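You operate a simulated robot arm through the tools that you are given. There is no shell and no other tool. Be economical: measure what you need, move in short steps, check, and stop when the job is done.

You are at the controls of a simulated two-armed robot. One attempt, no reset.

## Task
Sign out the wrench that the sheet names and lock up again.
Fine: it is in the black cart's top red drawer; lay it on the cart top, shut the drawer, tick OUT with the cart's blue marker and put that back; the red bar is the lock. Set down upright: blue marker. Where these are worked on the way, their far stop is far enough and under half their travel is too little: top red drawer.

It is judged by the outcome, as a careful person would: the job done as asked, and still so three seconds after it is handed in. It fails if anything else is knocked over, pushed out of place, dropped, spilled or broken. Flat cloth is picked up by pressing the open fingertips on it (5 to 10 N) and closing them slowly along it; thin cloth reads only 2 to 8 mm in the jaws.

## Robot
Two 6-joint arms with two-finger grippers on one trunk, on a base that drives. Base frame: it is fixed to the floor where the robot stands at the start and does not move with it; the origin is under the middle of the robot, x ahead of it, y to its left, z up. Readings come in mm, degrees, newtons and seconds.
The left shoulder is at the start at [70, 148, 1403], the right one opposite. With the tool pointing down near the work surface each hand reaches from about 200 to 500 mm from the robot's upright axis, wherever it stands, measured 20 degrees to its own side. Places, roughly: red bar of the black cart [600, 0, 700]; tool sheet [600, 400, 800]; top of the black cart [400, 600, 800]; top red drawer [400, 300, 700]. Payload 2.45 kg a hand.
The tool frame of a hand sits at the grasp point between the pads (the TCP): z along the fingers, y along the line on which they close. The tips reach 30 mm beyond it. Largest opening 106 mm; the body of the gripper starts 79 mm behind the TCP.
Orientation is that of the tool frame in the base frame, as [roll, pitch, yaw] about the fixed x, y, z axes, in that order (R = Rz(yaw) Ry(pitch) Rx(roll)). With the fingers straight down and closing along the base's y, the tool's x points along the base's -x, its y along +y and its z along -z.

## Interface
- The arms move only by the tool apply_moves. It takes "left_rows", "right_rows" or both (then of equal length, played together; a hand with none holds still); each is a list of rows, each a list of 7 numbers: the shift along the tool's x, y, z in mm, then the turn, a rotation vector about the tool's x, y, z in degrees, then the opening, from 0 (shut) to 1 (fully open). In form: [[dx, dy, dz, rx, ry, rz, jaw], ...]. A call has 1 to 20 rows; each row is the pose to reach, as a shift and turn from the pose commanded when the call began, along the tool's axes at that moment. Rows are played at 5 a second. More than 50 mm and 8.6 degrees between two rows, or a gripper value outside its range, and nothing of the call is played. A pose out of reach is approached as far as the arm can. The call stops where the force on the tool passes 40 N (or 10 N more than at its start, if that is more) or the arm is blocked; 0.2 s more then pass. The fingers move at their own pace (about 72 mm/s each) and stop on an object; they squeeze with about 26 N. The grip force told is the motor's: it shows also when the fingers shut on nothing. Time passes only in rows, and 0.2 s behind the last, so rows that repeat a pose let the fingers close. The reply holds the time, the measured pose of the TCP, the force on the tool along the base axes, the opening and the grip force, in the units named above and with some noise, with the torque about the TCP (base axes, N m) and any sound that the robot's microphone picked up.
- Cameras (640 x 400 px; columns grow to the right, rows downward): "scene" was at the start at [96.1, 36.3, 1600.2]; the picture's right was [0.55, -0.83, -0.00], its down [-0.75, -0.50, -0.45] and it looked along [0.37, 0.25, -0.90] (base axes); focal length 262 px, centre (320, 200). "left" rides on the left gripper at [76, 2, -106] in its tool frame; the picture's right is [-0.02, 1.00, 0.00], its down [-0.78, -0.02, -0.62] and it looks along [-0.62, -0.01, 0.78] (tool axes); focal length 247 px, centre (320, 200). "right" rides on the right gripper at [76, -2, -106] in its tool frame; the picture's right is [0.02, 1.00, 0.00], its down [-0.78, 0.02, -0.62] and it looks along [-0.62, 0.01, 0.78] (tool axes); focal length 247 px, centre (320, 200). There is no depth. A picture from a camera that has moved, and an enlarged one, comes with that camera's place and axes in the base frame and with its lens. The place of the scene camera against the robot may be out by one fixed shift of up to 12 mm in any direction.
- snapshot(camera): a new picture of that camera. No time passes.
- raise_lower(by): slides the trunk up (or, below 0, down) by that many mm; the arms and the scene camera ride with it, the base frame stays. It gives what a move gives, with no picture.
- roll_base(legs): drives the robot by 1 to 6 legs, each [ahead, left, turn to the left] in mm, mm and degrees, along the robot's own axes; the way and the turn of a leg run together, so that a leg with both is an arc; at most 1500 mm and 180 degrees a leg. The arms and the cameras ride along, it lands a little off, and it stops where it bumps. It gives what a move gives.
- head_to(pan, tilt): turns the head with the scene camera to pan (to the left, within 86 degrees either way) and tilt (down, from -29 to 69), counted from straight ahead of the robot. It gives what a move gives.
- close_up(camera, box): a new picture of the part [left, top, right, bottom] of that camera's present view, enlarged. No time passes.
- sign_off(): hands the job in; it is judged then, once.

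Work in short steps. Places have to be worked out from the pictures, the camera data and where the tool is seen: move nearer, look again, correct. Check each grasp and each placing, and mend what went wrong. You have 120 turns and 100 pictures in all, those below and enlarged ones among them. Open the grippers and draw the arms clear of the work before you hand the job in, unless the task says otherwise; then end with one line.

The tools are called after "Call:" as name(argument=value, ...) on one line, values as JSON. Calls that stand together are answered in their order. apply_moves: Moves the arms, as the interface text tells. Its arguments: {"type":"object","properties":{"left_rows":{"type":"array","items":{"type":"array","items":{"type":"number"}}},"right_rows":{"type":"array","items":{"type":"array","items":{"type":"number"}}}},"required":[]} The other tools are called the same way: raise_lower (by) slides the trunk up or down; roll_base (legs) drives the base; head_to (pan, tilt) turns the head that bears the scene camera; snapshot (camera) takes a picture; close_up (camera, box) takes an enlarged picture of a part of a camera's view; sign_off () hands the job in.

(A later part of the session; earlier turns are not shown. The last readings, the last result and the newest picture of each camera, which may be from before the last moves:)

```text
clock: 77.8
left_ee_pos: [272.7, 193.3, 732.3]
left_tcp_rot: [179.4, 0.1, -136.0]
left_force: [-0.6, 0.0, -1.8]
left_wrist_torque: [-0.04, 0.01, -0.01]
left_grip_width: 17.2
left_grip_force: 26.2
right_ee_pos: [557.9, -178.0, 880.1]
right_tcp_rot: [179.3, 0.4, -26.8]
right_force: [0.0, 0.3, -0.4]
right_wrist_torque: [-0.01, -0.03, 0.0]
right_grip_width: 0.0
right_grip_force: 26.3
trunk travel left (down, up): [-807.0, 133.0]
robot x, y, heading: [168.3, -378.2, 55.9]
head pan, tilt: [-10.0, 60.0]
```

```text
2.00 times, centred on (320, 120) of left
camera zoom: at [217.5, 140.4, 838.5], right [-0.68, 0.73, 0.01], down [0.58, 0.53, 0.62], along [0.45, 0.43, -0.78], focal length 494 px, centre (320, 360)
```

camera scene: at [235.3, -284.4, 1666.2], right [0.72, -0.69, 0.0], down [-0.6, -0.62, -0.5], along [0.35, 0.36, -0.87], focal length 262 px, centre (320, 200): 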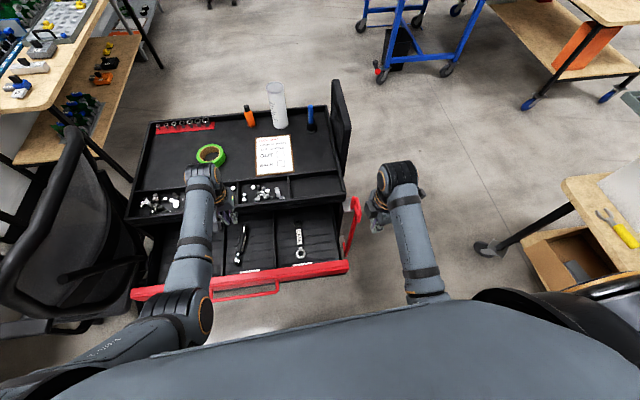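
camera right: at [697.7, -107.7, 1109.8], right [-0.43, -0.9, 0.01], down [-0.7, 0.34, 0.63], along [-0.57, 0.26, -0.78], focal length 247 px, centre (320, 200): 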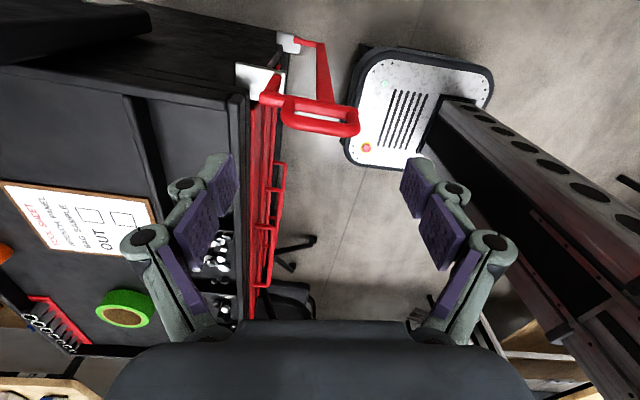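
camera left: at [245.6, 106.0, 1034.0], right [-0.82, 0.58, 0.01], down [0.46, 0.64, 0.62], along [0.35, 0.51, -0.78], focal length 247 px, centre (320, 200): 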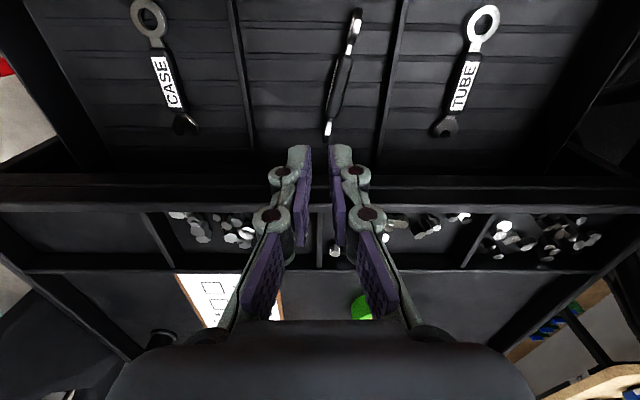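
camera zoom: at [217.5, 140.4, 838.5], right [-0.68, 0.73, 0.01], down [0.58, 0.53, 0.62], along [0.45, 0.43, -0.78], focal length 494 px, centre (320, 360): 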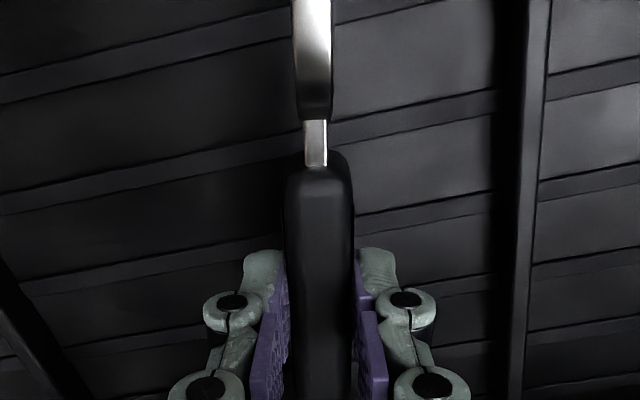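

The wrench hangs securely. I lift it with the arm to z≈915, clear of the drawer and cart lip.

Call:
apply_moves(left_rows=[[0, 0, -37, 0, 0, 0, 0], [0, 0, -74, 0, 0, 0, 0], [0, 0, -111, 0, 0, 0, 0], [0, 0, -148, 0, 0, 0, 0], [0, 0, -185, 0, 0, 0, 0], [0, 0, -200, 0, 0, 0, 0]])

Call:
roll_base(legs=[[-100, 0, 0]])

Call:
snapshot(camera="scene")

```text
clock: 79.2
left_ee_pos: [272.8, 189.7, 933.9]
left_tcp_rot: [179.5, 0.0, -136.1]
left_force: [0.5, 0.0, -1.6]
left_wrist_torque: [0.02, 0.03, 0.02]
left_grip_width: 17.7
left_grip_force: 26.1
right_ee_pos: [556.9, -179.2, 880.0]
right_tcp_rot: [179.3, 0.3, -26.9]
right_force: [-0.8, -0.3, -0.3]
right_wrist_torque: [-0.01, -0.01, -0.03]
right_grip_width: 0.0
right_grip_force: 25.8
trunk travel left (down, up): [-807.0, 133.0]
robot x, y, heading: [168.9, -375.5, 56.3]
head pan, tilt: [-10.0, 60.0]
```

```text
clock: 80.3
left_ee_pos: [215.9, 107.8, 933.1]
left_tcp_rot: [179.4, 0.0, -135.9]
left_force: [-0.2, 0.1, -1.3]
left_wrist_torque: [0.02, 0.02, 0.01]
left_grip_width: 17.4
left_grip_force: 25.7
right_ee_pos: [502.7, -260.7, 880.2]
right_tcp_rot: [179.3, 0.3, -26.8]
right_force: [-0.8, 1.2, 0.3]
right_wrist_torque: [-0.02, 0.0, 0.0]
right_grip_width: 0.0
right_grip_force: 26.3
trunk travel left (down, up): [-807.0, 133.0]
robot x, y, heading: [110.6, -462.0, 56.3]
head pan, tilt: [-10.0, 60.0]
```

```text
44 pictures are left
camera scene: at [179.9, -366.7, 1535.1], right [0.72, -0.69, 0.0], down [-0.6, -0.63, -0.5], along [0.35, 0.36, -0.87], focal length 262 px, centre (320, 200)
```

scene: 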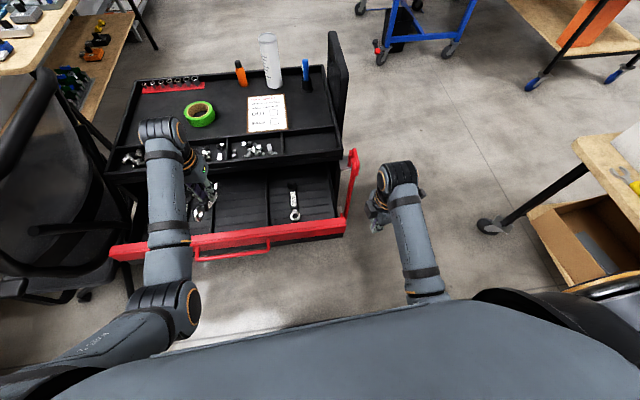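

Wrench held over the drawer at z≈933. I bring the closed right hand to in front of the drawer's right half, low enough to push its red front.

Call:
apply_moves(right_rows=[[-31, -6, 10, 0, 0, 0, 0], [-62, -12, 30, 0, 0, 0, 0], [-93, -18, 60, 0, 0, 0, 0], [-123, -20, 90, 0, 0, 0, 0], [-123, -20, 115, 0, 0, 0, 0], [-123, -20, 115, 0, 0, 0, 0]])

Call:
snapshot(camera="scene")

```text
clock: 81.2
left_ee_pos: [217.4, 106.0, 932.5]
left_tcp_rot: [179.6, 0.1, -135.9]
left_force: [0.6, -0.1, -1.4]
left_wrist_torque: [-0.04, -0.01, 0.01]
left_grip_width: 17.7
left_grip_force: 25.6
right_ee_pos: [488.6, -247.3, 797.2]
right_tcp_rot: [177.9, -9.6, -25.5]
right_force: [-0.3, 0.2, 0.4]
right_wrist_torque: [-0.02, 0.01, -0.01]
right_grip_width: 0.0
right_grip_force: 25.6
trunk travel left (down, up): [-807.0, 133.0]
robot x, y, heading: [115.2, -460.1, 56.1]
head pan, tilt: [-10.0, 60.0]
stopped in row 4 (right hand): the arm was blocked; the commanded pose is now the measured one
```

```text
43 pictures are left
camera scene: at [179.4, -366.4, 1535.1], right [0.72, -0.69, 0.0], down [-0.6, -0.63, -0.5], along [0.35, 0.36, -0.87], focal length 262 px, centre (320, 200)
```

scene: 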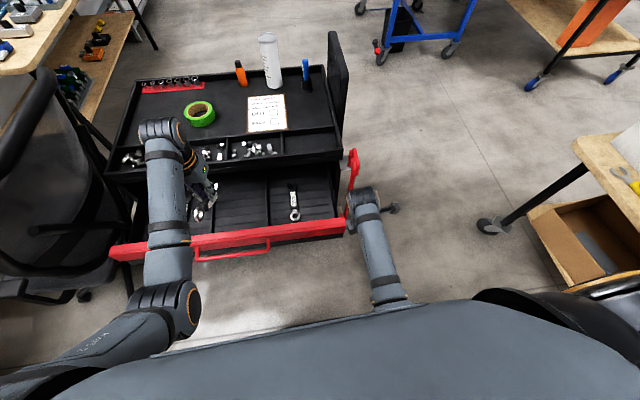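

The rotated wrist limits the right arm. I return it up and right, then yaw it back to default.

Call:
apply_moves(right_rows=[[15, 0, -40, 0, 5, 0, 0], [35, 0, -70, 0, 9.6, 0, 0], [50, -10, -80, 0, 9.6, 8, 0], [60, -20, -80, 0, 9.6, 16, 0], [60, -20, -80, 0, 9.6, 24, 0]])

```text
clock: 82.4
left_ee_pos: [217.1, 107.9, 933.1]
left_tcp_rot: [179.4, 0.1, -135.8]
left_force: [-0.5, -0.4, -0.2]
left_wrist_torque: [0.0, 0.0, 0.02]
left_grip_width: 17.7
left_grip_force: 26.1
right_ee_pos: [540.6, -247.0, 885.2]
right_tcp_rot: [-175.7, -18.9, -50.5]
right_force: [-0.4, -1.1, 1.1]
right_wrist_torque: [0.02, -0.03, -0.01]
right_grip_width: 0.1
right_grip_force: 25.1
trunk travel left (down, up): [-807.0, 133.0]
robot x, y, heading: [113.3, -459.6, 56.1]
head pan, tilt: [-10.0, 60.0]
```

I had the tilt sign wrong; correct the tilt first, then the yaw.

Call:
apply_moves(right_rows=[[0, 0, 0, -1.5, -6.5, 0, 0], [0, 0, 0, -3, -13, 0, 0], [0, 0, 0, -4.3, -18.9, 0, 0], [0, 0, 0, -4.3, -18.9, 0, 0]])

Call:
apply_moves(right_rows=[[0, 0, 0, 0, 0, 8, 0], [0, 0, 0, 0, 0, 16, 0], [0, 0, 0, 0, 0, 24, 0], [0, 0, 0, 0, 0, 32, 0], [0, 0, 0, 0, 0, 40, 0], [0, 0, 0, 0, 0, 48, 0], [0, 0, 0, 0, 0, 56, 0], [0, 0, 0, 0, 0, 64, 0], [0, 0, 0, 0, 0, 72, 0], [0, 0, 0, 0, 0, 73, 0]])

```text
clock: 83.4
left_ee_pos: [216.8, 106.4, 933.3]
left_tcp_rot: [179.4, 0.1, -135.9]
left_force: [0.4, -0.3, -1.2]
left_wrist_torque: [0.0, 0.04, -0.02]
left_grip_width: 17.3
left_grip_force: 26.1
right_ee_pos: [538.7, -244.8, 885.9]
right_tcp_rot: [179.7, 0.3, -49.7]
right_force: [-0.3, 0.2, 0.0]
right_wrist_torque: [0.04, -0.02, -0.02]
right_grip_width: 0.2
right_grip_force: 26.2
trunk travel left (down, up): [-807.0, 133.0]
robot x, y, heading: [109.9, -462.9, 56.2]
head pan, tilt: [-10.0, 60.0]
```

```text
clock: 85.6
left_ee_pos: [217.0, 106.2, 933.2]
left_tcp_rot: [179.4, 0.0, -135.9]
left_force: [0.3, 0.4, -1.2]
left_wrist_torque: [-0.01, -0.05, 0.0]
left_grip_width: 17.7
left_grip_force: 25.9
right_ee_pos: [538.0, -246.2, 884.6]
right_tcp_rot: [179.7, -0.1, -122.9]
right_force: [-0.2, 0.2, 0.3]
right_wrist_torque: [0.02, -0.03, 0.0]
right_grip_width: 0.1
right_grip_force: 26.2
trunk travel left (down, up): [-807.0, 133.0]
robot x, y, heading: [110.5, -460.7, 56.5]
head pan, tilt: [-10.0, 60.0]
```

Default yaw restored. Move left 135 and down 118 to stand just in front of the drawer front's right half.

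Call:
apply_moves(right_rows=[[0, 35, 10, 0, 0, 0, 0], [0, 70, 25, 0, 0, 0, 0], [0, 105, 45, 0, 0, 0, 0], [0, 135, 70, 0, 0, 0, 0], [0, 135, 100, 0, 0, 0, 0], [0, 135, 118, 0, 0, 0, 0], [0, 135, 118, 0, 0, 0, 0]])

Call:
snapshot(camera="right")

```text
clock: 86.7
left_ee_pos: [216.8, 107.9, 932.0]
left_tcp_rot: [179.5, 0.1, -136.0]
left_force: [-0.3, 1.0, -0.7]
left_wrist_torque: [-0.02, -0.03, -0.03]
left_grip_width: 17.1
left_grip_force: 25.8
right_ee_pos: [501.3, -219.4, 806.5]
right_tcp_rot: [-170.5, 0.1, -122.4]
right_force: [0.0, -0.4, -0.8]
right_wrist_torque: [0.0, -0.03, -0.03]
right_grip_width: 0.1
right_grip_force: 25.7
trunk travel left (down, up): [-807.0, 133.0]
robot x, y, heading: [115.9, -462.0, 55.9]
head pan, tilt: [-10.0, 60.0]
stopped in row 5 (right hand): the arm was blocked; the commanded pose is now the measured one
```

```text
42 pictures are left
camera right: at [446.5, -276.4, 910.5], right [-0.84, 0.51, -0.17], down [0.32, 0.72, 0.61], along [0.43, 0.46, -0.77], focal length 247 px, centre (320, 200)
```

right: 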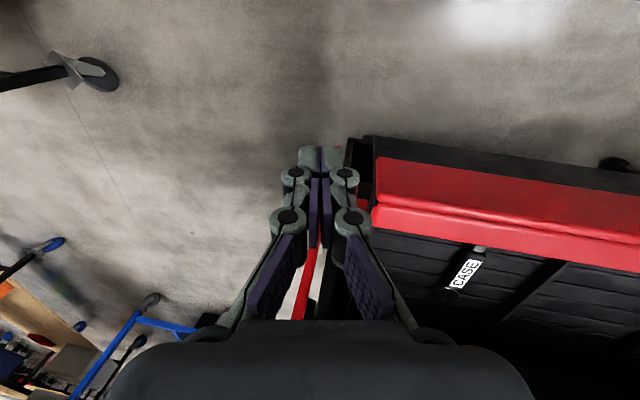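

As with the left arm, I must go low first, then inward. I untilt and descend at this radius, then slide left.

Call:
apply_moves(right_rows=[[0, -10, 0, -5, 0, 0, 0], [0, -20, 10, -9.5, 0, 0, 0], [0, -20, 30, -9.5, 0, 0, 0], [0, -20, 48, -9.5, 0, 0, 0], [0, -20, 48, -9.5, 0, 0, 0]])

Call:
apply_moves(right_rows=[[0, 25, 0, 0, 0, 0, 0], [0, 50, 0, 0, 0, 0, 0], [0, 75, 0, 0, 0, 0, 0], [0, 100, 0, 0, 0, 0, 0], [0, 120, 0, 0, 0, 0, 0]])

Call:
snapshot(camera="right")

```text
clock: 87.9
left_ee_pos: [216.7, 106.2, 932.2]
left_tcp_rot: [179.4, 0.1, -136.0]
left_force: [0.2, 0.5, -1.1]
left_wrist_torque: [-0.01, 0.01, 0.0]
left_grip_width: 17.3
left_grip_force: 25.8
right_ee_pos: [522.1, -234.3, 761.9]
right_tcp_rot: [179.8, 0.2, -122.5]
right_force: [-0.8, 0.2, 0.6]
right_wrist_torque: [0.0, -0.01, 0.0]
right_grip_width: 0.0
right_grip_force: 26.0
trunk travel left (down, up): [-807.0, 133.0]
robot x, y, heading: [110.7, -463.0, 56.3]
head pan, tilt: [-10.0, 60.0]
```

```text
clock: 89.3
left_ee_pos: [217.5, 106.8, 931.6]
left_tcp_rot: [179.5, 0.2, -136.0]
left_force: [0.1, 0.4, -2.0]
left_wrist_torque: [0.02, -0.02, 0.0]
left_grip_width: 17.6
left_grip_force: 25.6
right_ee_pos: [480.9, -212.1, 750.5]
right_tcp_rot: [-172.9, -0.4, -122.4]
right_force: [-0.5, 0.0, 0.1]
right_wrist_torque: [0.02, 0.01, -0.03]
right_grip_width: 0.0
right_grip_force: 26.0
trunk travel left (down, up): [-807.0, 133.0]
robot x, y, heading: [110.9, -457.8, 55.9]
head pan, tilt: [-10.0, 60.0]
stopped in row 5 (right hand): the arm was blocked; the commanded pose is now the measured one
```

```text
41 pictures are left
camera right: at [430.3, -270.2, 855.4], right [-0.85, 0.51, -0.12], down [0.34, 0.71, 0.61], along [0.4, 0.48, -0.78], focal length 247 px, centre (320, 200)
```

right: 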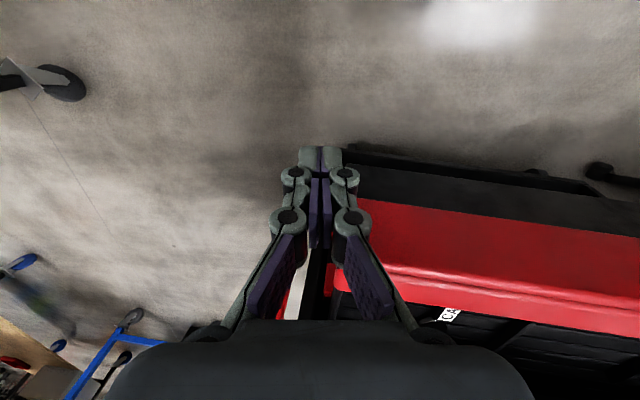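

The fingers are at the drawer's right end already. I strafe the base 70 mm left to place them properly in front of the red panel.

Call:
roll_base(legs=[[0, 70, 0]])

Call:
snapshot(camera="right")

Call:
snapshot(camera="scene")

```text
clock: 90.3
left_ee_pos: [161.4, 144.8, 933.3]
left_tcp_rot: [179.4, 0.1, -135.9]
left_force: [-0.2, -0.2, -2.2]
left_wrist_torque: [0.0, -0.02, -0.04]
left_grip_width: 17.7
left_grip_force: 26.1
right_ee_pos: [422.6, -173.7, 749.3]
right_tcp_rot: [-173.1, -0.3, -122.3]
right_force: [-0.2, -0.4, -0.2]
right_wrist_torque: [0.02, -0.02, 0.02]
right_grip_width: 0.0
right_grip_force: 26.1
trunk travel left (down, up): [-807.0, 133.0]
robot x, y, heading: [53.6, -419.2, 55.8]
head pan, tilt: [-10.0, 60.0]
```

```text
40 pictures are left
camera right: at [373.2, -232.2, 855.2], right [-0.85, 0.51, -0.12], down [0.34, 0.71, 0.61], along [0.4, 0.48, -0.78], focal length 247 px, centre (320, 200)
```

right: 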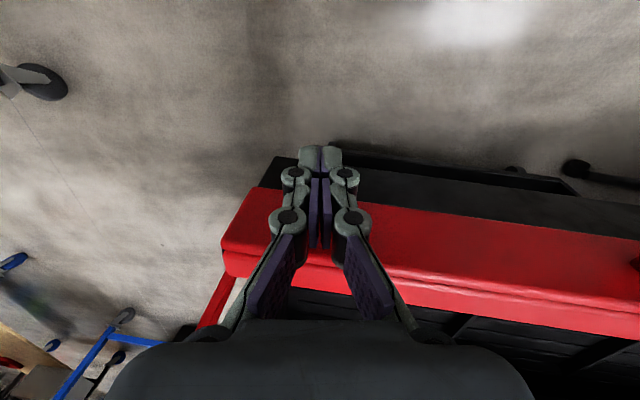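

```text
39 pictures are left
camera scene: at [123.8, -330.3, 1535.2], right [0.72, -0.69, 0.0], down [-0.6, -0.62, -0.5], along [0.35, 0.36, -0.87], focal length 262 px, centre (320, 200)
```

scene: 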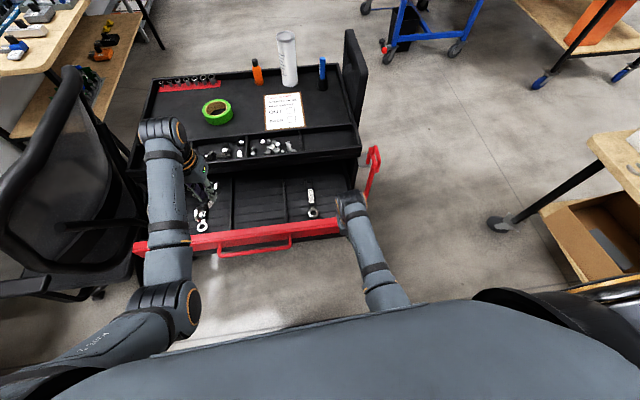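

Fingers are squarely in front of the panel, and the left arm is clear of the chair. I drive ahead 120 mm to start pushing.

Call:
roll_base(legs=[[120, 0, 0]])

Call:
snapshot(camera="scene")

```text
clock: 91.5
left_ee_pos: [227.9, 244.8, 932.8]
left_tcp_rot: [179.5, 0.1, -136.0]
left_force: [-0.4, 0.4, -1.6]
left_wrist_torque: [-0.01, -0.01, 0.03]
left_grip_width: 17.5
left_grip_force: 26.4
right_ee_pos: [490.3, -73.5, 749.0]
right_tcp_rot: [-172.9, -0.5, -122.5]
right_force: [-0.2, -0.3, -0.9]
right_wrist_torque: [0.04, 0.02, -0.04]
right_grip_width: 0.0
right_grip_force: 26.0
trunk travel left (down, up): [-807.0, 133.0]
robot x, y, heading: [123.6, -321.3, 55.9]
head pan, tilt: [-10.0, 60.0]
```

```text
38 pictures are left
camera scene: at [188.3, -229.9, 1535.3], right [0.72, -0.69, 0.0], down [-0.6, -0.62, -0.5], along [0.35, 0.36, -0.87], focal length 262 px, centre (320, 200)
```

scene: 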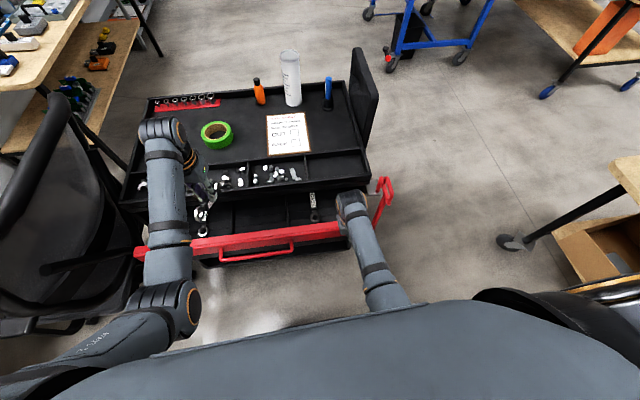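

The drawer follows. Next 130 mm; the bar stands ~45 mm clear of the hand's side.

Call:
roll_base(legs=[[120, 0, 0]])

Call:
snapshot(camera="scene")

```text
clock: 92.8
left_ee_pos: [292.3, 338.3, 931.0]
left_tcp_rot: [179.6, 0.0, -136.1]
left_force: [0.8, 0.6, -0.9]
left_wrist_torque: [-0.04, 0.02, 0.03]
left_grip_width: 17.5
left_grip_force: 25.7
right_ee_pos: [550.4, 17.6, 748.2]
right_tcp_rot: [-173.0, -1.5, -122.7]
right_force: [1.1, 1.1, -0.3]
right_wrist_torque: [-0.02, -0.01, -0.03]
right_grip_width: 0.0
right_grip_force: 26.0
trunk travel left (down, up): [-807.0, 133.0]
robot x, y, heading: [184.9, -227.4, 56.0]
head pan, tilt: [-10.0, 60.0]
stopped in leg 1: the force on the tool passed its limit at 119 N (the readings are from after the stop); the commanded pose is now the measured one
```

```text
37 pictures are left
camera scene: at [252.8, -133.8, 1534.9], right [0.72, -0.69, 0.0], down [-0.6, -0.62, -0.5], along [0.35, 0.36, -0.87], focal length 262 px, centre (320, 200)
```

scene: 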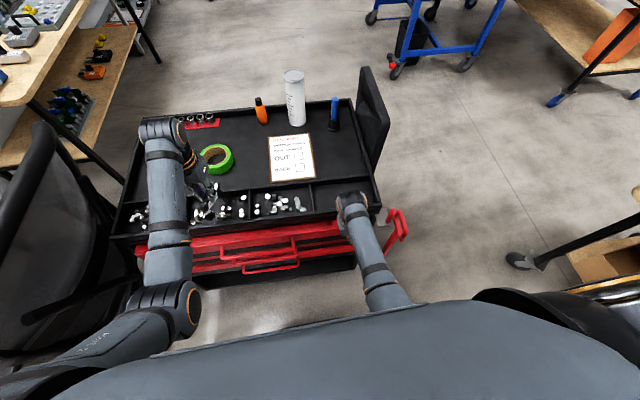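

It stopped at a 119 N peak. I zoom to see if the drawer is flush and whether anything shifted.

Call:
close_up(camera="scene", box=[110, 170, 420, 290])

Call:
snapshot(camera="right")

```text
2.06 times, centred on (265, 230) of scene
camera zoom: at [252.8, -133.8, 1534.9], right [0.72, -0.69, 0.0], down [-0.6, -0.62, -0.5], along [0.35, 0.36, -0.87], focal length 542 px, centre (434, 138)
```

zoom: 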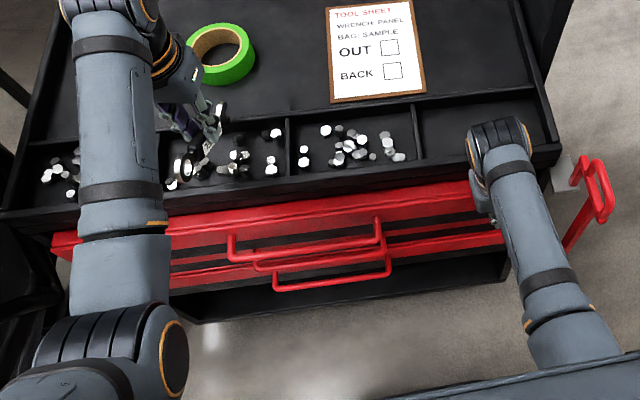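

```text
35 pictures are left
camera right: at [501.9, -40.2, 855.4], right [-0.85, 0.52, -0.12], down [0.35, 0.72, 0.6], along [0.4, 0.46, -0.79], focal length 247 px, centre (320, 200)
```

right: 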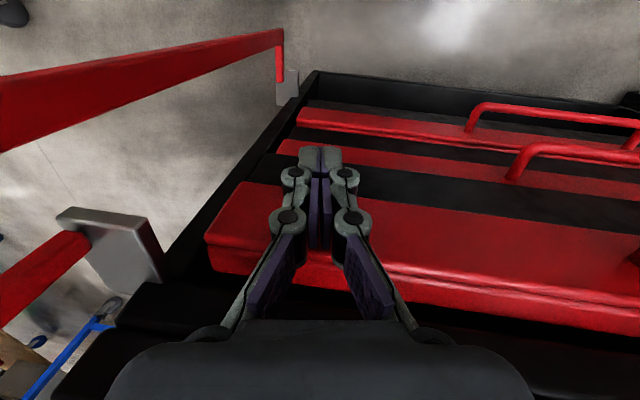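

The drawer still protrudes ~30 mm; my gripper body met the cart's lip. I back off 70 mm and tilt the right hand so its fingers point forward under the lip.

Call:
roll_base(legs=[[-70, 0, 0]])

Call:
apply_moves(right_rows=[[0, 0, 0, -3.5, -7, 0, 0], [0, 0, 0, -6, -14, 0, 0], [0, 0, 0, -6, -21, 0, 0], [0, 0, 0, -6, -28, 0, 0], [0, 0, 0, -6, -35, 0, 0], [0, 0, 0, -6, -35, 0, 0]])

Call:
snapshot(camera="right")

```text
clock: 93.8
left_ee_pos: [252.8, 282.1, 930.3]
left_tcp_rot: [179.5, 0.1, -136.1]
left_force: [-1.2, -0.2, -0.8]
left_wrist_torque: [-0.01, -0.03, 0.0]
left_grip_width: 17.3
left_grip_force: 26.0
right_ee_pos: [513.5, -40.1, 748.5]
right_tcp_rot: [-173.0, -1.2, -122.7]
right_force: [0.5, -0.3, 0.9]
right_wrist_torque: [0.0, 0.01, -0.02]
right_grip_width: 0.0
right_grip_force: 25.8
trunk travel left (down, up): [-807.0, 133.0]
robot x, y, heading: [144.3, -285.2, 56.2]
head pan, tilt: [-10.0, 60.0]
```

```text
clock: 95.2
left_ee_pos: [252.7, 281.1, 932.7]
left_tcp_rot: [179.6, 0.0, -136.0]
left_force: [-0.5, 0.0, -1.8]
left_wrist_torque: [0.0, -0.01, 0.01]
left_grip_width: 17.4
left_grip_force: 26.3
right_ee_pos: [512.2, -41.0, 749.8]
right_tcp_rot: [-178.4, 33.7, -120.0]
right_force: [0.3, 0.1, 0.2]
right_wrist_torque: [-0.01, 0.0, 0.01]
right_grip_width: 0.0
right_grip_force: 25.6
trunk travel left (down, up): [-807.0, 133.0]
robot x, y, heading: [144.1, -286.5, 56.0]
head pan, tilt: [-10.0, 60.0]
```

```text
34 pictures are left
camera right: at [449.7, -148.1, 794.7], right [-0.87, 0.5, -0.04], down [0.12, 0.28, 0.95], along [0.48, 0.82, -0.31], focal length 247 px, centre (320, 200)
```

right: 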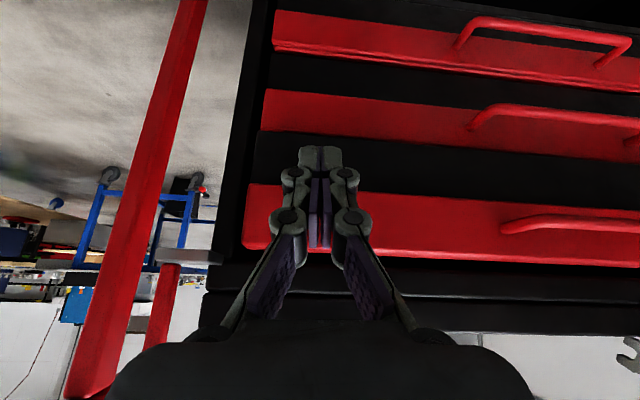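

Fingers now point forward-down at the panel's level. I raise 12 mm, drive 50 ahead and finish the push with the arm.

Call:
raise_lower(by=12)

Call:
roll_base(legs=[[45, 0, 0]])

Call:
apply_moves(right_rows=[[-6.7, 0, 4.4, 0, 0, 0, 0], [-13.3, 0, 8.9, 0, 0, 0, 0], [-20, 0, 13.3, 0, 0, 0, 0], [-26.6, 0, 17.8, 0, 0, 0, 0], [-33, 0, 22.2, 0, 0, 0, 0], [-40, 0, 26.6, 0, 0, 0, 0], [-46, 0, 31, 0, 0, 0, 0]])

Call:
close_up(camera="scene", box=[110, 170, 420, 300])

```text
clock: 95.8
left_ee_pos: [252.5, 281.1, 944.3]
left_tcp_rot: [179.6, 0.1, -136.0]
left_force: [0.1, 0.0, -0.8]
left_wrist_torque: [0.03, -0.04, -0.01]
left_grip_width: 17.3
left_grip_force: 25.8
right_ee_pos: [512.4, -41.9, 761.1]
right_tcp_rot: [-178.4, 33.7, -120.0]
right_force: [0.6, 0.6, -0.4]
right_wrist_torque: [-0.04, 0.02, -0.01]
right_grip_width: 0.1
right_grip_force: 26.2
trunk travel left (down, up): [-819.0, 121.0]
robot x, y, heading: [141.5, -280.7, 56.3]
head pan, tilt: [-10.0, 60.0]
```

```text
clock: 96.7
left_ee_pos: [275.2, 314.4, 947.7]
left_tcp_rot: [179.5, 0.3, -136.1]
left_force: [0.5, -0.9, -1.4]
left_wrist_torque: [-0.01, -0.01, -0.01]
left_grip_width: 17.4
left_grip_force: 25.9
right_ee_pos: [534.7, -7.9, 762.8]
right_tcp_rot: [-178.4, 33.9, -120.0]
right_force: [-0.4, 0.0, 0.2]
right_wrist_torque: [0.02, -0.02, -0.01]
right_grip_width: 0.2
right_grip_force: 25.9
trunk travel left (down, up): [-819.0, 121.0]
robot x, y, heading: [167.8, -248.4, 56.1]
head pan, tilt: [-10.0, 60.0]
```

```text
clock: 98.3
left_ee_pos: [276.0, 314.7, 945.6]
left_tcp_rot: [179.5, 0.1, -136.1]
left_force: [-0.2, 0.0, -1.5]
left_wrist_torque: [0.04, 0.03, 0.02]
left_grip_width: 17.5
left_grip_force: 25.5
right_ee_pos: [562.3, 39.2, 759.7]
right_tcp_rot: [-178.5, 33.4, -120.1]
right_force: [-9.8, -12.5, 0.3]
right_wrist_torque: [-0.18, 0.15, -0.04]
right_grip_width: 0.0
right_grip_force: 26.3
trunk travel left (down, up): [-819.0, 121.0]
robot x, y, heading: [169.0, -249.3, 56.0]
head pan, tilt: [-10.0, 60.0]
```

```text
2.06 times, centred on (265, 235) of scene
camera zoom: at [236.0, -159.9, 1547.4], right [0.72, -0.69, 0.0], down [-0.6, -0.62, -0.5], along [0.35, 0.36, -0.87], focal length 542 px, centre (434, 128)
```

zoom: 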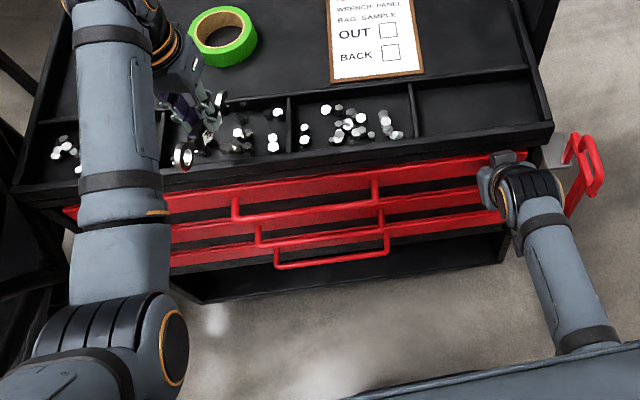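

Nearly flush. I push on another ~15 mm until it meets the stop.

Call:
apply_moves(right_rows=[[-5, 0, 3.3, 0, 0, 0, 0], [-10, 0, 6.6, 0, 0, 0, 0], [-15, 0, 10, 0, 0, 0, 0], [-15, 0, 10, 0, 0, 0, 0]])

Call:
close_up(camera="scene", box=[110, 170, 420, 300])

```text
clock: 98.8
left_ee_pos: [276.0, 314.6, 946.1]
left_tcp_rot: [179.6, 0.2, -136.2]
left_force: [0.9, -0.1, -0.9]
left_wrist_torque: [-0.04, 0.03, 0.06]
left_grip_width: 17.5
left_grip_force: 25.9
right_ee_pos: [563.5, 38.6, 755.4]
right_tcp_rot: [-178.5, 32.4, -120.1]
right_force: [-15.3, -22.4, 15.5]
right_wrist_torque: [-0.14, -0.06, -0.2]
right_grip_width: 0.0
right_grip_force: 25.9
trunk travel left (down, up): [-819.0, 121.0]
robot x, y, heading: [166.6, -246.8, 56.2]
head pan, tilt: [-10.0, 60.0]
stopped in row 2 (right hand): the force on the tool passed its limit at 46 N (the readings are from after the stop); the commanded pose is now the measured one
```

```text
2.06 times, centred on (265, 235) of scene
camera zoom: at [235.6, -159.8, 1547.6], right [0.72, -0.7, 0.0], down [-0.6, -0.62, -0.5], along [0.35, 0.36, -0.87], focal length 542 px, centre (434, 128)
```

zoom: 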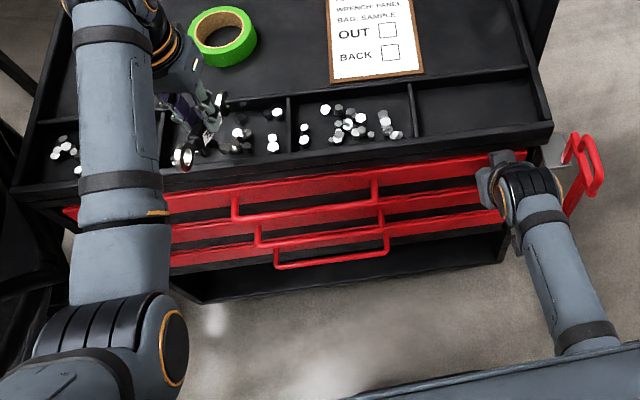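

The stop holds it: the drawer is shut. I retreat the right hand and raise it above the lip, straightening it.

Call:
apply_moves(right_rows=[[17, 0, -11, 0, 0, 0, 0], [33, 0, -22, 0, 0, 0, 0], [11, 0, -55, 0, 0, 0, 0], [-11, 0, -88, 0, 8, 0, 0], [-33, 0, -121, 0, 16, 0, 0], [-50, 0, -147, 0, 24, 0, 0], [-50, 0, -147, 0, 32, 0, 0]])

Call:
snapshot(camera="left")

```text
clock: 100.4
left_ee_pos: [278.7, 316.9, 943.9]
left_tcp_rot: [179.5, -0.1, -136.1]
left_force: [0.3, -0.9, -1.7]
left_wrist_torque: [0.0, -0.03, -0.03]
left_grip_width: 17.7
left_grip_force: 26.3
right_ee_pos: [554.7, -1.5, 900.9]
right_tcp_rot: [-176.7, -0.5, -120.8]
right_force: [-0.2, 0.3, 0.5]
right_wrist_torque: [-0.02, 0.0, 0.03]
right_grip_width: 0.0
right_grip_force: 26.4
trunk travel left (down, up): [-819.0, 121.0]
robot x, y, heading: [169.0, -245.3, 56.0]
head pan, tilt: [-10.0, 60.0]
```

```text
31 pictures are left
camera left: at [222.7, 265.3, 1050.0], right [-0.68, 0.74, 0.01], down [0.58, 0.53, 0.62], along [0.45, 0.43, -0.78], focal length 247 px, centre (320, 200)
```

left: 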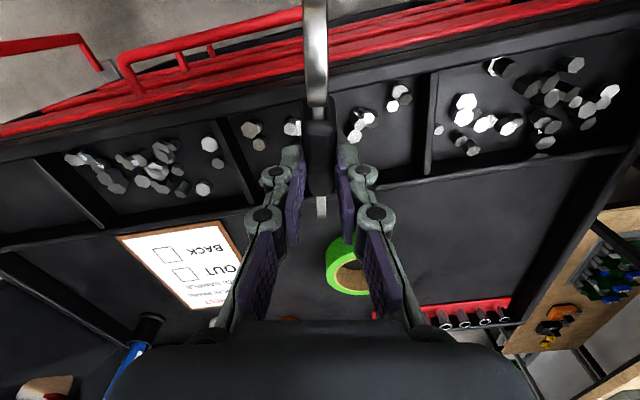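

Left camera shows a free strip in front of the tape. I drive 100 mm closer (still farther than at the start), then yaw the wrench crosswise (ring to the left).

Call:
roll_base(legs=[[100, 0, 0]])

Call:
apply_moves(left_rows=[[0, 0, 0, 0, 0, 8, 0], [0, 0, 0, 0, 0, 16, 0], [0, 0, 0, 0, 0, 24, 0], [0, 0, 0, 0, 0, 32, 0], [0, 0, 0, 0, 0, 40, 0], [0, 0, 0, 0, 0, 48, 0], [0, 0, 0, 0, 0, 56, 0], [0, 0, 0, 0, 0, 64, 0], [0, 0, 0, 0, 0, 72, 0], [0, 0, 0, 0, 0, 78, 0]])

Call:
snapshot(camera="left")

Call:
snapshot(camera="scene")

```text
clock: 101.6
left_ee_pos: [333.8, 398.7, 944.9]
left_tcp_rot: [179.6, 0.1, -136.3]
left_force: [0.3, -0.1, -0.9]
left_wrist_torque: [0.03, 0.0, -0.02]
left_grip_width: 17.5
left_grip_force: 25.9
right_ee_pos: [610.4, 80.9, 903.2]
right_tcp_rot: [-176.7, 0.2, -121.0]
right_force: [-0.1, 0.2, 0.4]
right_wrist_torque: [0.03, 0.0, 0.03]
right_grip_width: 0.1
right_grip_force: 26.1
trunk travel left (down, up): [-819.0, 121.0]
robot x, y, heading: [224.1, -167.6, 56.0]
head pan, tilt: [-10.0, 60.0]
```

```text
clock: 103.8
left_ee_pos: [332.6, 399.1, 944.4]
left_tcp_rot: [179.8, -0.5, 145.7]
left_force: [-0.1, -0.5, -1.2]
left_wrist_torque: [0.03, 0.0, 0.01]
left_grip_width: 17.4
left_grip_force: 25.9
right_ee_pos: [611.9, 81.4, 902.8]
right_tcp_rot: [-176.6, 0.1, -121.0]
right_force: [0.3, 0.5, -0.2]
right_wrist_torque: [0.01, 0.01, 0.0]
right_grip_width: 0.0
right_grip_force: 26.0
trunk travel left (down, up): [-819.0, 121.0]
robot x, y, heading: [224.4, -164.9, 55.9]
head pan, tilt: [-10.0, 60.0]
```

```text
30 pictures are left
camera left: at [271.9, 442.5, 1051.2], right [0.58, 0.81, 0.0], down [0.64, -0.46, 0.61], along [0.5, -0.36, -0.79], focal length 247 px, centre (320, 200)
```

left: 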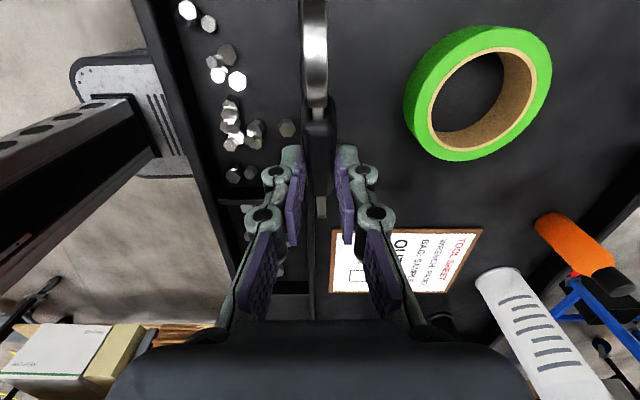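

```text
29 pictures are left
camera scene: at [293.2, -75.4, 1547.2], right [0.72, -0.7, 0.0], down [-0.6, -0.62, -0.5], along [0.35, 0.36, -0.87], focal length 262 px, centre (320, 200)
```

scene: 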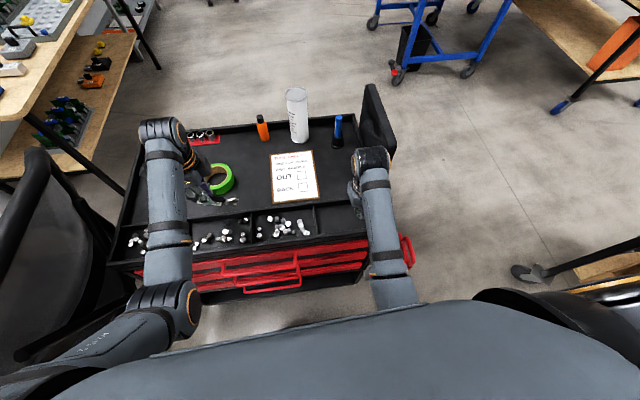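

The strip between bin divider and tape lies 0…66 mm ahead of the TCP. I go 27 ahead, 20 left, lean the hand 24° so the wrench will settle flat toward me, and go down to z≈885.

Call:
apply_moves(left_rows=[[7, 9, 5, -8, 0, 0, 0], [14, 18, 15, -16, 0, 0, 0], [20, 27, 30, -24, 0, 0, 0], [20, 27, 45, -24, 0, 0, 0], [20, 27, 58, -24, 0, 0, 0], [20, 27, 58, -24, 0, 0, 0]])

Call:
snapshot(camera="left")

```text
clock: 105.2
left_ee_pos: [331.5, 433.1, 888.6]
left_tcp_rot: [155.5, -0.5, 146.0]
left_force: [-3.9, 1.0, 14.8]
left_wrist_torque: [0.06, -0.78, 0.09]
left_grip_width: 17.7
left_grip_force: 25.6
right_ee_pos: [611.1, 80.1, 904.6]
right_tcp_rot: [-176.5, 0.3, -120.9]
right_force: [-0.3, -0.2, -0.2]
right_wrist_torque: [-0.01, 0.02, 0.0]
right_grip_width: 0.0
right_grip_force: 25.8
trunk travel left (down, up): [-819.0, 121.0]
robot x, y, heading: [222.7, -164.7, 56.3]
head pan, tilt: [-10.0, 60.0]
```

```text
28 pictures are left
camera left: at [244.9, 439.9, 987.2], right [0.53, 0.74, 0.41], down [0.5, -0.67, 0.55], along [0.68, -0.09, -0.72], focal length 247 px, centre (320, 200)
```

left: 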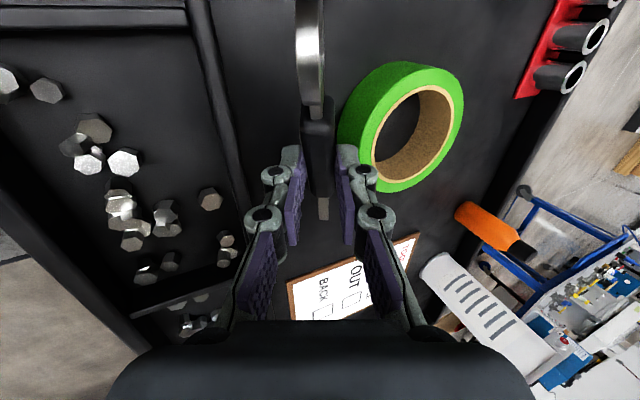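

The wrench's jaw end touches the top (15 N). The forward finger is close to the tape, so I lift 3 mm, shift back 15 mm and set it down again.

Call:
apply_moves(left_rows=[[0, 1.2, -2.7, 0, 0, 0, 0], [0, -6, -6, 0, 0, 0, 0], [0, -12.5, -8.8, 0, 0, 0, 0], [0, -13.4, -6.8, 0, 0, 0, 0], [0, -13.4, -6.8, 0, 0, 0, 0]])

Call:
close_up(camera="left", box=[200, 40, 440, 260])

```text
clock: 106.4
left_ee_pos: [322.4, 419.6, 887.8]
left_tcp_rot: [155.6, -0.5, 145.7]
left_force: [-0.6, 0.0, 10.7]
left_wrist_torque: [-0.1, -0.78, 0.0]
left_grip_width: 17.7
left_grip_force: 26.1
right_ee_pos: [611.6, 80.6, 902.7]
right_tcp_rot: [-176.6, 0.2, -121.0]
right_force: [0.5, -1.5, -1.3]
right_wrist_torque: [-0.01, 0.0, 0.02]
right_grip_width: 0.0
right_grip_force: 25.9
trunk travel left (down, up): [-819.0, 121.0]
robot x, y, heading: [224.0, -167.6, 55.9]
head pan, tilt: [-10.0, 60.0]
```

```text
1.82 times, centred on (320, 150) of left
camera zoom: at [236.9, 427.5, 987.2], right [0.53, 0.74, 0.41], down [0.5, -0.67, 0.55], along [0.68, -0.09, -0.72], focal length 449 px, centre (320, 291)
```

zoom: 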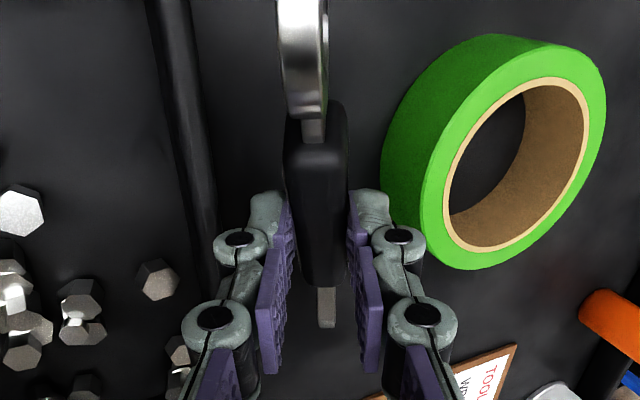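

Clear of the tape, resting with 10 N. I open slightly to let it settle, then look.

Call:
apply_moves(left_rows=[[0, 0, 0, 0, 0, 0, 0.2], [0, 0, 0, 0, 0, 0, 0.26], [0, 0, 0, 0, 0, 0, 0.3], [0, 0, -8, 0, 0, 0, 0.3], [0, 0, -16, 0, 0, 0, 0.32], [0, 0, -24, 0, 0, 0, 0.32], [0, 0, -34, 0, 0, 0, 0.32], [0, 0, -50, 0, 0, 0, 0.32], [0, 0, -80, 0, 0, 0, 0.32]])

Call:
snapshot(camera="left")

```text
clock: 108.4
left_ee_pos: [304.0, 392.0, 960.8]
left_tcp_rot: [155.7, -0.5, 145.8]
left_force: [0.2, -1.0, -0.7]
left_wrist_torque: [0.02, 0.01, 0.05]
left_grip_width: 34.0
left_grip_force: 0.1
right_ee_pos: [611.4, 81.4, 903.0]
right_tcp_rot: [-176.6, 0.3, -121.0]
right_force: [0.1, -0.2, -0.4]
right_wrist_torque: [0.02, 0.01, -0.03]
right_grip_width: 0.0
right_grip_force: 26.1
trunk travel left (down, up): [-819.0, 121.0]
robot x, y, heading: [219.5, -170.0, 55.9]
head pan, tilt: [-10.0, 60.0]
```

```text
26 pictures are left
camera left: at [218.7, 400.0, 1059.1], right [0.53, 0.74, 0.41], down [0.5, -0.67, 0.55], along [0.68, -0.09, -0.73], focal length 247 px, centre (320, 200)
```

left: 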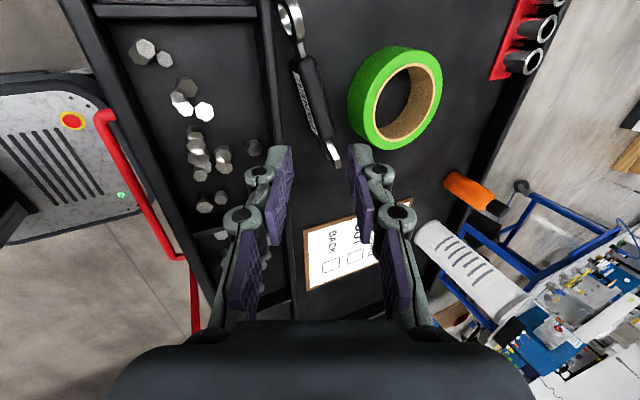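

The wrench rests on the cart top in the strip. Now I tilt the left-over right hand 40° forward while raising it 50 mm, to reach for the marker at about (776,338); also fold the left hand straight up a bit.

Call:
apply_moves(right_rows=[[0, 0, -10, -1, -8, 0, 0.2], [0, 0, -20, -2, -16, 0, 0.4], [0, 0, -30, -3, -24, 0, 0.6], [0, 0, -40, -3, -32, 0, 0.7], [0, 0, -50, -3, -40, 0, 0.7], [0, 0, -50, -3, -40, 0, 0.7]])

Call:
snapshot(camera="right")

Call:
close_up(camera="scene", box=[220, 80, 420, 220])

```text
clock: 109.8
left_ee_pos: [305.9, 392.9, 959.9]
left_tcp_rot: [155.8, -0.4, 145.7]
left_force: [0.5, -0.3, 0.2]
left_wrist_torque: [0.0, -0.04, 0.0]
left_grip_width: 33.6
left_grip_force: 0.0
right_ee_pos: [627.2, 80.2, 958.0]
right_tcp_rot: [-173.1, 40.7, -113.3]
right_force: [0.4, 0.8, -0.4]
right_wrist_torque: [-0.01, 0.01, -0.01]
right_grip_width: 74.4
right_grip_force: 0.0
trunk travel left (down, up): [-819.0, 121.0]
robot x, y, heading: [219.6, -169.4, 56.0]
head pan, tilt: [-10.0, 60.0]
```

```text
25 pictures are left
camera right: at [566.6, -33.4, 987.2], right [-0.89, 0.45, -0.1], down [-0.01, 0.21, 0.98], along [0.46, 0.87, -0.19], focal length 247 px, centre (320, 200)
```

right: 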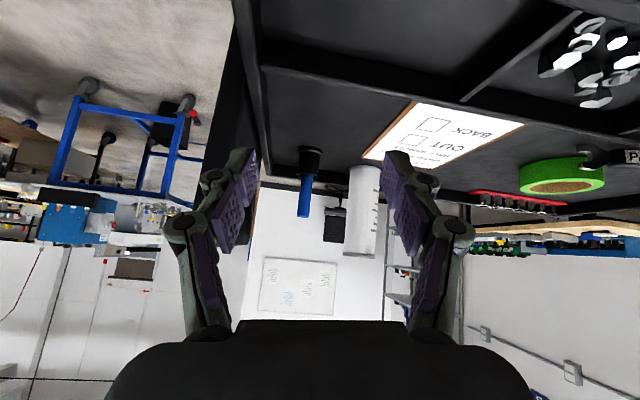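

```text
2.86 times, centred on (320, 150) of scene
camera zoom: at [293.5, -74.8, 1547.1], right [0.72, -0.7, 0.0], down [-0.6, -0.62, -0.5], along [0.35, 0.36, -0.87], focal length 750 px, centre (320, 343)
```

zoom: 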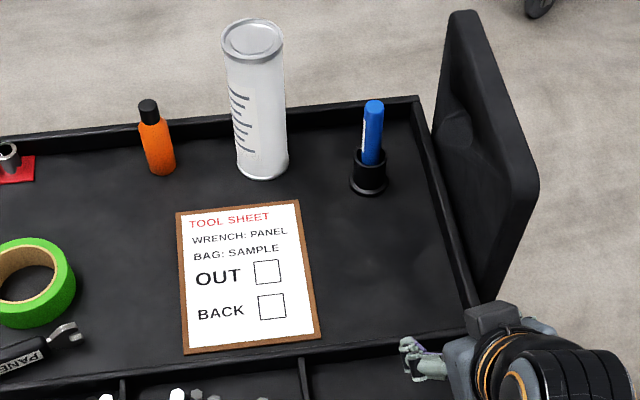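

The zoomed view shows the wrench lying flat, label up, and the marker in its cup. I raise the left arm to compensate, lower the trunk 100 for reach, and square up the right hand's yaw.

Call:
apply_moves(left_rows=[[0, 13, -30, 0, 0, 0, 0.3], [0, 26, -60, 0, 0, 0, 0.3], [0, 40, -90, 0, 0, 0, 0.3], [0, 53, -119, 0, 0, 0, 0.3]], right_rows=[[0, 0, 0, 0, 0, 3, 0.7], [0, 0, 0, 0, 1, 6, 0.7], [0, 0, 0, 0, 1, 8, 0.7], [0, 0, 0, 0, 1, 8, 0.7]])

Call:
raise_lower(by=-90)

```text
clock: 110.8
left_ee_pos: [306.9, 391.5, 1091.0]
left_tcp_rot: [155.9, -0.6, 145.8]
left_force: [-0.4, 0.1, -0.4]
left_wrist_torque: [0.01, 0.05, 0.01]
left_grip_width: 32.1
left_grip_force: 0.1
right_ee_pos: [623.7, 74.1, 950.7]
right_tcp_rot: [-180.0, 39.2, -123.9]
right_force: [-0.3, 1.2, -0.8]
right_wrist_torque: [-0.02, -0.01, -0.01]
right_grip_width: 74.2
right_grip_force: 0.0
trunk travel left (down, up): [-819.0, 121.0]
robot x, y, heading: [224.1, -167.0, 56.0]
head pan, tilt: [-10.0, 60.0]
```

```text
clock: 112.0
left_ee_pos: [306.5, 391.5, 1000.7]
left_tcp_rot: [155.8, -0.5, 145.7]
left_force: [0.1, -0.1, -0.5]
left_wrist_torque: [0.01, 0.02, 0.02]
left_grip_width: 31.6
left_grip_force: 0.1
right_ee_pos: [623.0, 72.6, 860.2]
right_tcp_rot: [-179.9, 39.1, -123.8]
right_force: [-0.9, -0.2, -0.5]
right_wrist_torque: [-0.02, 0.0, 0.01]
right_grip_width: 74.2
right_grip_force: 0.0
trunk travel left (down, up): [-729.0, 211.0]
robot x, y, heading: [226.3, -164.1, 56.0]
head pan, tilt: [-10.0, 60.0]
```

Now up 70 and forward 150 toward the marker, then look.

Call:
apply_moves(right_rows=[[-22, 0, -27, 0, 0, 0, 0.7], [-44, 0, -54, 0, 0, 0, 0.7], [-75, 2, -29, 0, 0, 0, 0.7], [-106, 4, -4, 0, 0, 0, 0.7], [-137, 6, 21, 0, 0, 0, 0.7], [-160, 8, 41, 0, 0, 0, 0.7], [-160, 8, 41, 0, 0, 0, 0.7]])

Call:
snapshot(camera="right")

```text
clock: 112.6
left_ee_pos: [306.5, 392.1, 1000.8]
left_tcp_rot: [155.8, -0.5, 145.7]
left_force: [-1.5, 0.2, 0.2]
left_wrist_torque: [-0.01, -0.03, 0.03]
left_grip_width: 31.7
left_grip_force: 0.1
right_ee_pos: [632.8, 61.2, 910.8]
right_tcp_rot: [-174.7, 38.1, -119.1]
right_force: [0.3, 0.2, -0.3]
right_wrist_torque: [0.0, -0.01, 0.0]
right_grip_width: 74.1
right_grip_force: 0.0
trunk travel left (down, up): [-729.0, 211.0]
robot x, y, heading: [225.8, -164.0, 55.6]
head pan, tilt: [-10.0, 60.0]
stopped in row 2 (right hand): the arm was blocked; the commanded pose is now the measured one
```

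```text
23 pictures are left
camera right: at [564.6, -46.2, 945.8], right [-0.85, 0.52, -0.08], down [0.05, 0.24, 0.97], along [0.52, 0.82, -0.23], focal length 247 px, centre (320, 200)
```

right: 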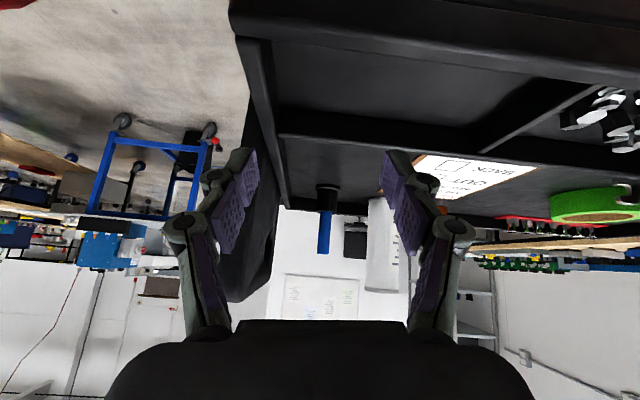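

Blocked upward near the body; forward comes first. The marker is straight ahead (barrel z≈860–936). I go forward 200 mm and straighten the roll on the way.

Call:
apply_moves(right_rows=[[-31.5, 0, 24.7, -1, 0, 2, 0.7], [-63, 0, 49.4, -2.3, 0, 3.8, 0.7], [-94.5, 0, 74, -2.3, 0, 3.8, 0.7], [-126, 0, 98.7, -2.3, 0, 3.8, 0.7], [-157, 0, 123, -2.3, 0, 3.8, 0.7], [-157, 0, 123, -2.3, 0, 3.8, 0.7]])

Call:
snapshot(camera="right")

```text
clock: 114.0
left_ee_pos: [306.2, 392.2, 1002.2]
left_tcp_rot: [155.8, -0.5, 145.7]
left_force: [0.4, -0.7, 1.2]
left_wrist_torque: [-0.01, -0.01, -0.02]
left_grip_width: 31.8
left_grip_force: 0.0
right_ee_pos: [738.9, 228.5, 910.0]
right_tcp_rot: [179.8, 38.5, -124.1]
right_force: [0.3, -0.2, 0.6]
right_wrist_torque: [0.03, 0.02, -0.01]
right_grip_width: 74.5
right_grip_force: 0.0
trunk travel left (down, up): [-729.0, 211.0]
robot x, y, heading: [224.0, -165.0, 56.0]
head pan, tilt: [-10.0, 60.0]
```

```text
22 pictures are left
camera right: at [670.0, 121.8, 946.1], right [-0.84, 0.54, -0.01], down [0.12, 0.2, 0.97], along [0.53, 0.82, -0.23], focal length 247 px, centre (320, 200)
```

right: 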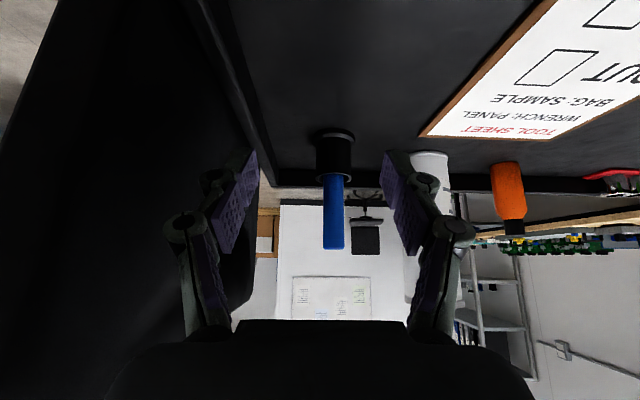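

Marker is at about (792,338), barrel z 863–935: 120 mm ahead and 17 mm left. I go onto it with the jaws open.

Call:
apply_moves(right_rows=[[0, 17, 0, 0, 0, 0, 0.6], [-23.5, 17, 18.7, 0, 0, 0, 0.6], [-47, 17, 37.3, 0, 0, 0, 0.6], [-70.5, 17, 56, 0, 0, 0, 0.6], [-91, 17, 77, 0, 0, 0, 0.6], [-91, 17, 77, 0, 0, 0, 0.6]])

Call:
snapshot(camera="right")

```text
clock: 115.4
left_ee_pos: [304.9, 391.2, 1001.0]
left_tcp_rot: [155.8, -0.5, 145.8]
left_force: [0.0, -0.8, 0.0]
left_wrist_torque: [0.0, 0.01, -0.02]
left_grip_width: 32.2
left_grip_force: 0.2
right_ee_pos: [791.9, 336.3, 907.2]
right_tcp_rot: [179.8, 38.3, -124.1]
right_force: [-0.8, 0.0, 0.2]
right_wrist_torque: [0.0, -0.01, -0.03]
right_grip_width: 63.6
right_grip_force: 0.1
trunk travel left (down, up): [-729.0, 211.0]
robot x, y, heading: [225.4, -165.6, 56.2]
head pan, tilt: [-10.0, 60.0]
```

```text
21 pictures are left
camera right: at [722.6, 230.4, 943.5], right [-0.84, 0.54, -0.01], down [0.12, 0.2, 0.97], along [0.53, 0.82, -0.23], focal length 247 px, centre (320, 200)
```

right: 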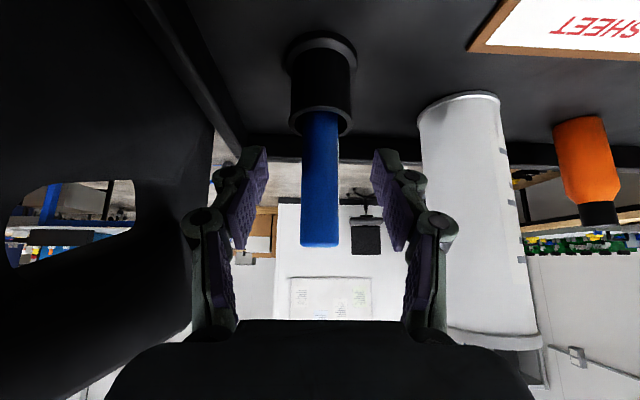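

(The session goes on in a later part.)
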